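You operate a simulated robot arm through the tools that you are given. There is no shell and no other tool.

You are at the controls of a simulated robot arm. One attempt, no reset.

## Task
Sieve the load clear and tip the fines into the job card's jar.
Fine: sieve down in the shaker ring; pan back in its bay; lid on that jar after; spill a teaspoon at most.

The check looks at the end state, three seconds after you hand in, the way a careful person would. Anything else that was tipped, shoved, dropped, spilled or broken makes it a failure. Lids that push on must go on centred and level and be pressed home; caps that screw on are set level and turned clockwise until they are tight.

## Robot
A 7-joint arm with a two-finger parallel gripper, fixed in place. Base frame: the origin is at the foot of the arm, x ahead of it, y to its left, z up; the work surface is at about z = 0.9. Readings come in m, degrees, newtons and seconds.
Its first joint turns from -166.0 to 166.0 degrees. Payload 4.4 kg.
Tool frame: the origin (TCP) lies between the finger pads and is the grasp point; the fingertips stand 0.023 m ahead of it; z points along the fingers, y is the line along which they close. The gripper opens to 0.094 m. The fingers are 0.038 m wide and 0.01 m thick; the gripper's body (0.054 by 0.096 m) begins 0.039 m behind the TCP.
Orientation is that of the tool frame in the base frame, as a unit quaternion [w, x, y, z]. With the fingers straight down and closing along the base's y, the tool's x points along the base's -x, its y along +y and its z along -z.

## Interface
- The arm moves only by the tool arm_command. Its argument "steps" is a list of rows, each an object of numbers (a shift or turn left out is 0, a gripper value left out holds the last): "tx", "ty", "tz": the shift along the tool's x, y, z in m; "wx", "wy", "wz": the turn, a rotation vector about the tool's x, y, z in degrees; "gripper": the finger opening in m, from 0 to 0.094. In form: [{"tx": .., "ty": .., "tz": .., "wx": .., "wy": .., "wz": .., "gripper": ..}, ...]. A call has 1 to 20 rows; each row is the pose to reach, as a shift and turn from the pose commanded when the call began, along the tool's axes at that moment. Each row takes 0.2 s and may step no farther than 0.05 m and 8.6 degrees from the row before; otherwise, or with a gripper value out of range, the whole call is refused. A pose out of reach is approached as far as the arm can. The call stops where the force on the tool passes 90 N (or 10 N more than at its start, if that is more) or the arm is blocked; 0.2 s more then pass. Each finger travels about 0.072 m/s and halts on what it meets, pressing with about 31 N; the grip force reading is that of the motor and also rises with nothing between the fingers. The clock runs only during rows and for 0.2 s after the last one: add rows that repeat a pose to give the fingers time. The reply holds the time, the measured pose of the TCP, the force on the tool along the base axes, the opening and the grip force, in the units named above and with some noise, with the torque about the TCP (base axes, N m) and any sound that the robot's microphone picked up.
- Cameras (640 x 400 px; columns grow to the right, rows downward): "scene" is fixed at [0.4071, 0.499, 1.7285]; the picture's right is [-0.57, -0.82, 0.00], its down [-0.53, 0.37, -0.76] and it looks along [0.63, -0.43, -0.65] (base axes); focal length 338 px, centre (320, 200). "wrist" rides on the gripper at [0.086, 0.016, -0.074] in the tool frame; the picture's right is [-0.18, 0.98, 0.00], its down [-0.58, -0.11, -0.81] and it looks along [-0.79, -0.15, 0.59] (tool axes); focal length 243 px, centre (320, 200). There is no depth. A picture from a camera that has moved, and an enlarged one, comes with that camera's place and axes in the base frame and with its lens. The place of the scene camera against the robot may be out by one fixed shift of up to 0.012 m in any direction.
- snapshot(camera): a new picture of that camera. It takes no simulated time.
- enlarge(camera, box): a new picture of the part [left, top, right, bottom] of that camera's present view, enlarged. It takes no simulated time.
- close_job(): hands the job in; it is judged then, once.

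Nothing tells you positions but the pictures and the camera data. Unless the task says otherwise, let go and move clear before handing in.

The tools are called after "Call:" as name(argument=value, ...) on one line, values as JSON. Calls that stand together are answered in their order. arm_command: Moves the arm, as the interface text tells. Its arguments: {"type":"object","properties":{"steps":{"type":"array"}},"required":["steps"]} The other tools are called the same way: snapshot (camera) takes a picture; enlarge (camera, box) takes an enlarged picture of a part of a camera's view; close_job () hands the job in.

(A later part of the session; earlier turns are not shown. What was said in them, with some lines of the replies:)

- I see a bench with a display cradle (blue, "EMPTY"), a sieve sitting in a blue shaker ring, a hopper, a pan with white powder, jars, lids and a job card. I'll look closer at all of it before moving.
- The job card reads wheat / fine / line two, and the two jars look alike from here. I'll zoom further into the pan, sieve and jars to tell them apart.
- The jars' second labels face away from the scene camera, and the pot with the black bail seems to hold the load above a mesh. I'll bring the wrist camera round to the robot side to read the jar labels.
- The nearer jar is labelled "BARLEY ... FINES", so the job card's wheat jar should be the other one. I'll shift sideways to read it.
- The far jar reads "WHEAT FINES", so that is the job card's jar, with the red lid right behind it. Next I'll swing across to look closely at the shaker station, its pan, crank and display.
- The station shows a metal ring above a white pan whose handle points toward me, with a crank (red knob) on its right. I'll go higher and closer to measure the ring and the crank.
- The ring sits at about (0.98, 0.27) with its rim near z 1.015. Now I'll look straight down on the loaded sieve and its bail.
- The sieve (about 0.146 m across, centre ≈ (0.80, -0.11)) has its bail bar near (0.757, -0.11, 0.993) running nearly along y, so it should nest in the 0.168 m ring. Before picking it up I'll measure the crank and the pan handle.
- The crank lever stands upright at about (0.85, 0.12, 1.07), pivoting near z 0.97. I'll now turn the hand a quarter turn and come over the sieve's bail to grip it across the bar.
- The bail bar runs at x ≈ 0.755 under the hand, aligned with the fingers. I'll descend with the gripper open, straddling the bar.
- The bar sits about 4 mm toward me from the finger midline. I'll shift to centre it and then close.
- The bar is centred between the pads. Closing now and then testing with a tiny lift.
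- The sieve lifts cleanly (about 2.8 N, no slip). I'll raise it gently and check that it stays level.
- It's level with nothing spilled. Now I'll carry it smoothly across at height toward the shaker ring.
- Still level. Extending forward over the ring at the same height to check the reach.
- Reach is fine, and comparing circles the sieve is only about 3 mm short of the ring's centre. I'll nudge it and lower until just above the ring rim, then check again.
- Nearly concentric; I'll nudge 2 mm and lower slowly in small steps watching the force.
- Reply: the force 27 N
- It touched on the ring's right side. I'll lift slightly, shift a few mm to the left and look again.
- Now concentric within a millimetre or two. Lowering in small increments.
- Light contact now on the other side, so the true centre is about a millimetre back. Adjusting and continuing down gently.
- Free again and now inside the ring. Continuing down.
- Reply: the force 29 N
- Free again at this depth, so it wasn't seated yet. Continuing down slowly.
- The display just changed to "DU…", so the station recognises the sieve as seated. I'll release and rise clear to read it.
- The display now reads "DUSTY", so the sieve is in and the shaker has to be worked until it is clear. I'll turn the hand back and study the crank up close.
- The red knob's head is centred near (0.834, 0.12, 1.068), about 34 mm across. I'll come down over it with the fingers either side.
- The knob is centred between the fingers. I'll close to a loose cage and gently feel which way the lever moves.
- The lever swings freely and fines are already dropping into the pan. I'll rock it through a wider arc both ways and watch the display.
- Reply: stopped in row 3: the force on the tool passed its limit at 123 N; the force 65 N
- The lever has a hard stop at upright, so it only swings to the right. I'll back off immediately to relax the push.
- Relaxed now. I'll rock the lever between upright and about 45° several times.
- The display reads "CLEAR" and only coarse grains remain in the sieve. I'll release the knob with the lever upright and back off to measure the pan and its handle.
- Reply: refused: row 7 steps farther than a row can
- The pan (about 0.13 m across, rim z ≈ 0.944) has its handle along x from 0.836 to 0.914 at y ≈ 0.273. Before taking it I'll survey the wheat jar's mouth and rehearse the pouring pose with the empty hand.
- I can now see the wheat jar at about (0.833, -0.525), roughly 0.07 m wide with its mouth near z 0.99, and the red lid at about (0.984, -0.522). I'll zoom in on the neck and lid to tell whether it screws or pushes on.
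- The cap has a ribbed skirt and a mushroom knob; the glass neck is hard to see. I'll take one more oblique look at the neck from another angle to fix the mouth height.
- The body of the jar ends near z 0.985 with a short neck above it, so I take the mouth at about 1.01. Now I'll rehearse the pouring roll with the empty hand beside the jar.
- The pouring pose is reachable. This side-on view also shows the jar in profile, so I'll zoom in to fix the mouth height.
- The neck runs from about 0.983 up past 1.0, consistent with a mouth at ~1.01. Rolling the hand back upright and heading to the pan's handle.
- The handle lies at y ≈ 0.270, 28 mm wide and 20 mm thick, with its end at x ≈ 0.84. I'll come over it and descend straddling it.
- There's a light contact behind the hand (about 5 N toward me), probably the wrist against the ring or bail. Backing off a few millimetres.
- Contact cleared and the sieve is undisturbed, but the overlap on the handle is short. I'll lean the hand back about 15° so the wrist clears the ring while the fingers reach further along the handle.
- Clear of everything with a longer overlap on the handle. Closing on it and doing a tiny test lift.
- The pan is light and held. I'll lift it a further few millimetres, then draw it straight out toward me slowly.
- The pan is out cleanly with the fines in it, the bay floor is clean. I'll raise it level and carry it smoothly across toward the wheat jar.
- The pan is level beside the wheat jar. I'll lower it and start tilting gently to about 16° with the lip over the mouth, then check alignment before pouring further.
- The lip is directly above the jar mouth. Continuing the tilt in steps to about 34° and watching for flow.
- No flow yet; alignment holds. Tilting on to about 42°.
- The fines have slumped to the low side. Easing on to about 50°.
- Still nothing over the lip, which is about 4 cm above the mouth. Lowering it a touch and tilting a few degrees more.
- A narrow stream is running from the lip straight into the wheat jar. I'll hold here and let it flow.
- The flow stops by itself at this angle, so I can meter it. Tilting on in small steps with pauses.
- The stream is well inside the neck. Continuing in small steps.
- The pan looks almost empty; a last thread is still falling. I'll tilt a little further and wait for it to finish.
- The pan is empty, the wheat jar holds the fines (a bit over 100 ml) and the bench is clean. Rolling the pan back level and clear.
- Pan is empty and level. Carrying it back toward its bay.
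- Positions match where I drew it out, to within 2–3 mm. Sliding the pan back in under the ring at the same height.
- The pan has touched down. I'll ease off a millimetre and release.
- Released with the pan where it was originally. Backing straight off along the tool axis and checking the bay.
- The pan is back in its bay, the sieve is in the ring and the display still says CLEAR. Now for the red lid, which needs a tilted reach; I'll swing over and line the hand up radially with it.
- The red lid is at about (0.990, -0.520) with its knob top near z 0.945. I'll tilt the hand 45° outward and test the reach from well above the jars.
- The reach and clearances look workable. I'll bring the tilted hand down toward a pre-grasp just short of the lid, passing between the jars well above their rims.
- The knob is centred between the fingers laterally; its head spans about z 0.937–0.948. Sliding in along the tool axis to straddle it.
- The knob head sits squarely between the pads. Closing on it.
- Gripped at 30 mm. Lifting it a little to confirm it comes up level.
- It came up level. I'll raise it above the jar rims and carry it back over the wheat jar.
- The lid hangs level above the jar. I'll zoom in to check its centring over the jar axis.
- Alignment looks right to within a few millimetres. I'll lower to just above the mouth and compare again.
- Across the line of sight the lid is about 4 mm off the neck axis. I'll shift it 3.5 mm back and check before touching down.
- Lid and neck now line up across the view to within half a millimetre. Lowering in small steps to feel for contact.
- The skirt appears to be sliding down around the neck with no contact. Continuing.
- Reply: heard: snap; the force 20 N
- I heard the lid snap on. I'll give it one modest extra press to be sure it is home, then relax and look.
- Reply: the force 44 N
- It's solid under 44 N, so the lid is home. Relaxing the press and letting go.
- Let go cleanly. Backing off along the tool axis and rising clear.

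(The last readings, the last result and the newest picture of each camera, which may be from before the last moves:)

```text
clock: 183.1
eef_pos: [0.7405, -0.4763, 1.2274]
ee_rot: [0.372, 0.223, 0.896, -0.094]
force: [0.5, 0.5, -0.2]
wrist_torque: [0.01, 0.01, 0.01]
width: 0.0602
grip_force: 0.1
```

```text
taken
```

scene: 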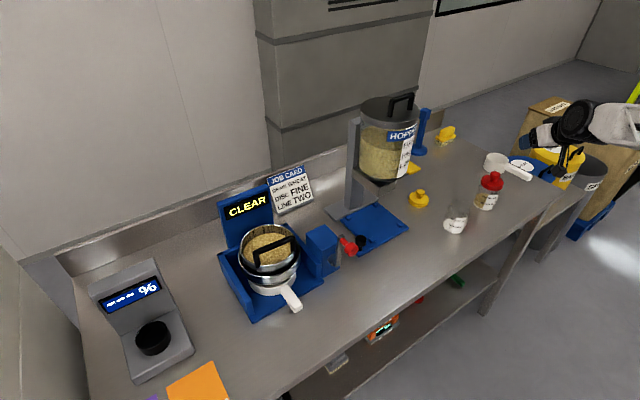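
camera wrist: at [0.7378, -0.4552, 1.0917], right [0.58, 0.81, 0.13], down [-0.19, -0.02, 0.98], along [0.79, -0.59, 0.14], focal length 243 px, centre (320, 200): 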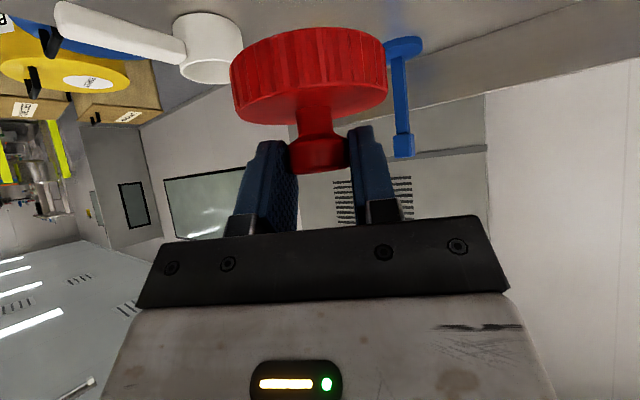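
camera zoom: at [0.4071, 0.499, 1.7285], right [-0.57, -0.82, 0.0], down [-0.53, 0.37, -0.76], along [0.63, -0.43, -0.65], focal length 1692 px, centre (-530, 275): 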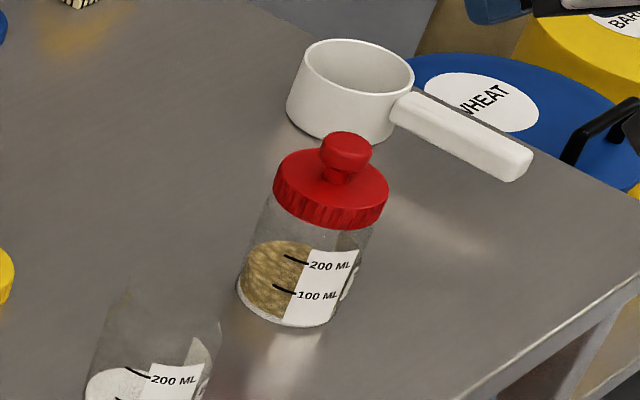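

The red lid sits level on the wheat jar. I'll bring the hand upright and take a closer look at the jar and bench for any spill.

Call:
arm_command(steps=[{"wy": 7.5, "tz": -0.01}, {"wy": 15, "tz": -0.03}, {"wy": 22.5, "tz": -0.05}, {"wy": 30, "tz": -0.07}, {"wy": 37.5, "tz": -0.09}, {"wy": 45, "tz": -0.12}, {"wy": 45, "tz": -0.15}, {"wy": 45, "tz": -0.15}])

Call:
snapshot(camera="wrist")

Call:
enlarge(camera="wrist", box=[220, 60, 420, 222])

Call:
enlarge(camera="scene", box=[470, 160, 518, 215])

Call:
enlarge(camera="scene", box=[200, 190, 380, 320])

```text
clock: 184.9
eef_pos: [0.645, -0.4256, 1.3328]
ee_rot: [0.001, 0.242, 0.97, -0.001]
force: [-0.7, -1.1, -0.2]
wrist_torque: [0.01, 0.04, -0.02]
width: 0.0599
grip_force: 0.0
```

```text
taken
camera wrist: at [0.577, -0.3708, 1.4085], right [0.62, 0.78, 0.0], down [0.46, -0.37, 0.81], along [0.63, -0.5, -0.59], focal length 243 px, centre (320, 200)
```

wrist: 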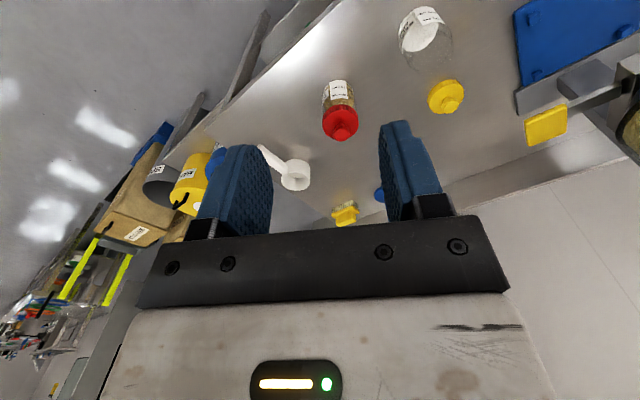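

```text
2.47 times, centred on (320, 141) of wrist
camera zoom: at [0.577, -0.3708, 1.4085], right [0.62, 0.78, 0.0], down [0.46, -0.37, 0.81], along [0.63, -0.5, -0.59], focal length 599 px, centre (320, 346)
```

zoom: 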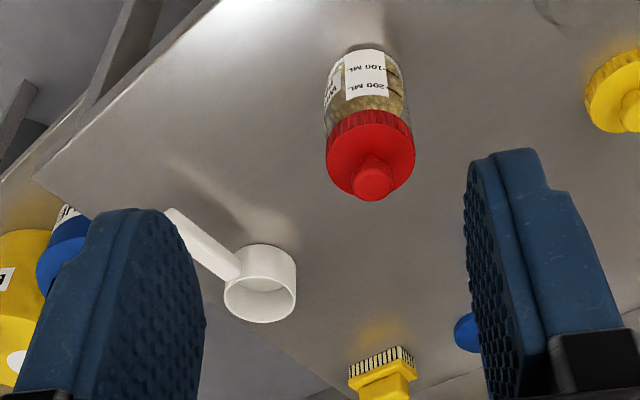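

```text
7.27 times, centred on (494, 188) of scene
camera zoom: at [0.4071, 0.499, 1.7285], right [-0.57, -0.82, 0.0], down [-0.53, 0.37, -0.76], along [0.63, -0.43, -0.65], focal length 2461 px, centre (-946, 291)
```

zoom: 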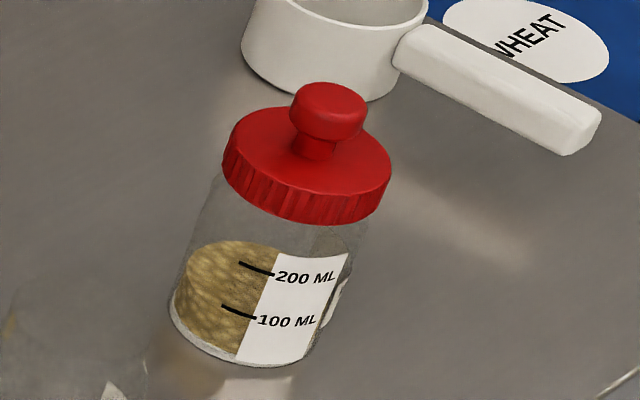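

```text
3.08 times, centred on (290, 255) of scene
camera zoom: at [0.4071, 0.499, 1.7285], right [-0.57, -0.82, 0.0], down [-0.53, 0.37, -0.76], along [0.63, -0.43, -0.65], focal length 1041 px, centre (412, 31)
```

zoom: 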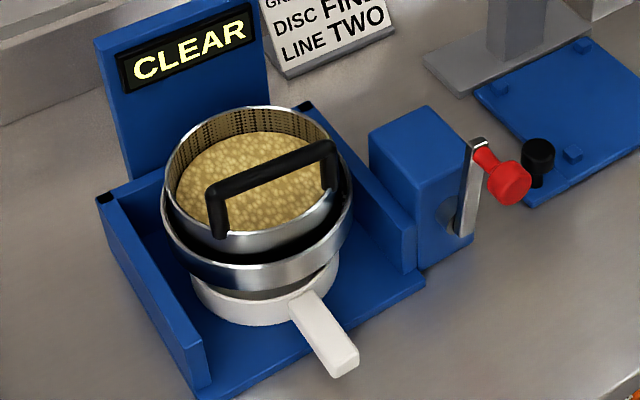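

Everything looks in order. I'll compare the pan's position with the very first picture using the same crop.

Call:
enlarge(camera="scene", box=[200, 220, 360, 320])

Call:
enlarge(camera="scene", box=[230, 225, 310, 315])

```text
4.00 times, centred on (280, 270) of scene
camera zoom: at [0.4071, 0.499, 1.7285], right [-0.57, -0.82, 0.0], down [-0.53, 0.37, -0.76], along [0.63, -0.43, -0.65], focal length 1353 px, centre (480, -80)
```

zoom: 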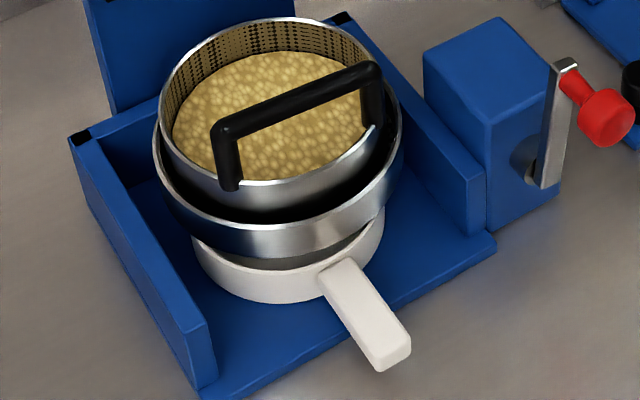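

```text
4.44 times, centred on (270, 270) of scene
camera zoom: at [0.4071, 0.499, 1.7285], right [-0.57, -0.82, 0.0], down [-0.53, 0.37, -0.76], along [0.63, -0.43, -0.65], focal length 1504 px, centre (542, -111)
```

zoom: 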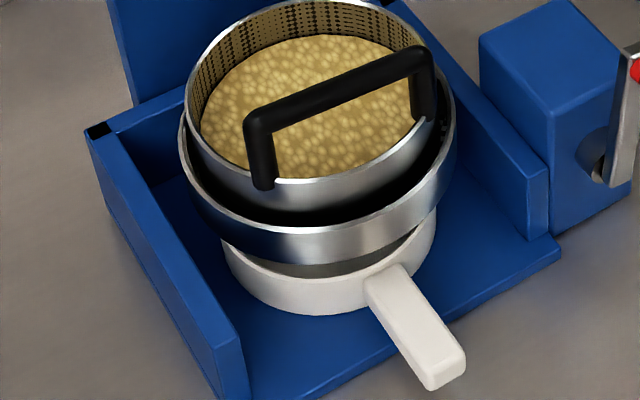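

The pan sits exactly where it started. One last look over the bench areas the load passed above, for specks of spill.

Call:
enlarge(camera="scene", box=[340, 200, 480, 300])

Call:
enlarge(camera="scene", box=[430, 170, 560, 260])

Call:
enlarge(camera="scene", box=[240, 280, 400, 390])

```text
4.00 times, centred on (410, 250) of scene
camera zoom: at [0.4071, 0.499, 1.7285], right [-0.57, -0.82, 0.0], down [-0.53, 0.37, -0.76], along [0.63, -0.43, -0.65], focal length 1353 px, centre (-40, 0)
```

zoom: 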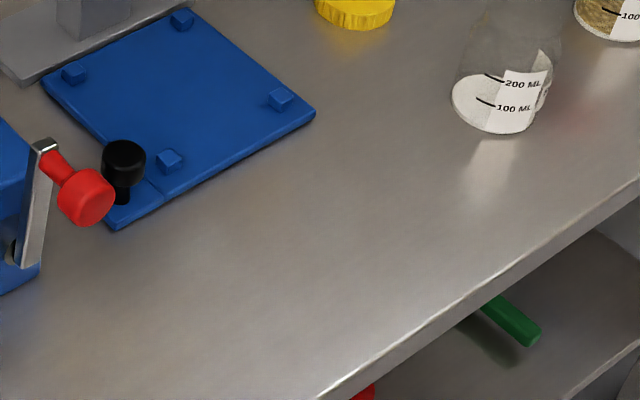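

```text
4.44 times, centred on (495, 215) of scene
camera zoom: at [0.4071, 0.499, 1.7285], right [-0.57, -0.82, 0.0], down [-0.53, 0.37, -0.76], along [0.63, -0.43, -0.65], focal length 1504 px, centre (-458, 133)
```

zoom: 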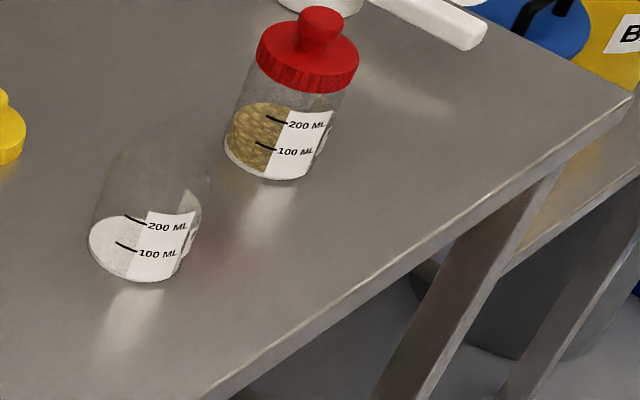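

```text
3.64 times, centred on (320, 335) of scene
camera zoom: at [0.4071, 0.499, 1.7285], right [-0.57, -0.82, 0.0], down [-0.53, 0.37, -0.76], along [0.63, -0.43, -0.65], focal length 1230 px, centre (320, -291)
```

zoom: 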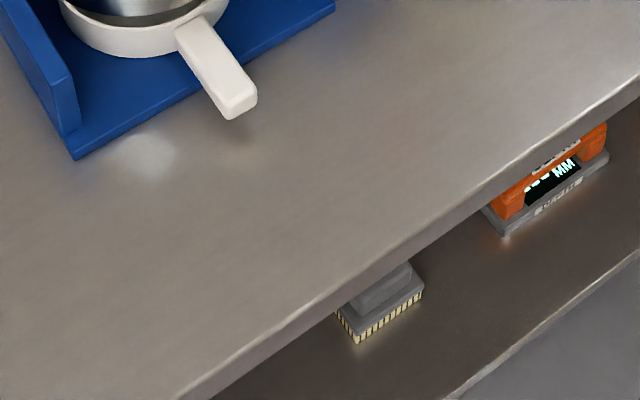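

The bench is clean. The sieve is down in the ring with the display on CLEAR, the pan is in its bay, and the fines are in the WHEAT FINES jar with its lid snapped on level. The hand is empty and clear, so I'm handing in.

Call:
close_job()

```text
The job is handed in.
```

The job is handed in, and from the pictures everything ended as the task asked. I don't have the judge's result.

- **Sieve:** it is down in the shaker ring. I rocked the lever until the display changed from DUSTY to CLEAR.
- **Fines:** they are all in the WHEAT FINES jar, which I took as the job card's jar because the card says wheat. The pan was visibly empty afterwards, and I saw no spill on the bench.
- **Pan:** it is back in its bay, lined up with the first picture to within a pixel or two.
- **Lid:** the red lid snapped onto the jar and looks level. A further press of about 44 N didn't move it.

- **Lever stop:** while working the shaker I pushed its lever the wrong way, against its upright stop, and the arm cut out at 123 N. Nothing looks damaged. The lever now leans a few degrees right of where it started.
- **Ring contact:** the hand also touched the ring or bail lightly, at about 5 N, while reaching for the pan. The sieve did not move.
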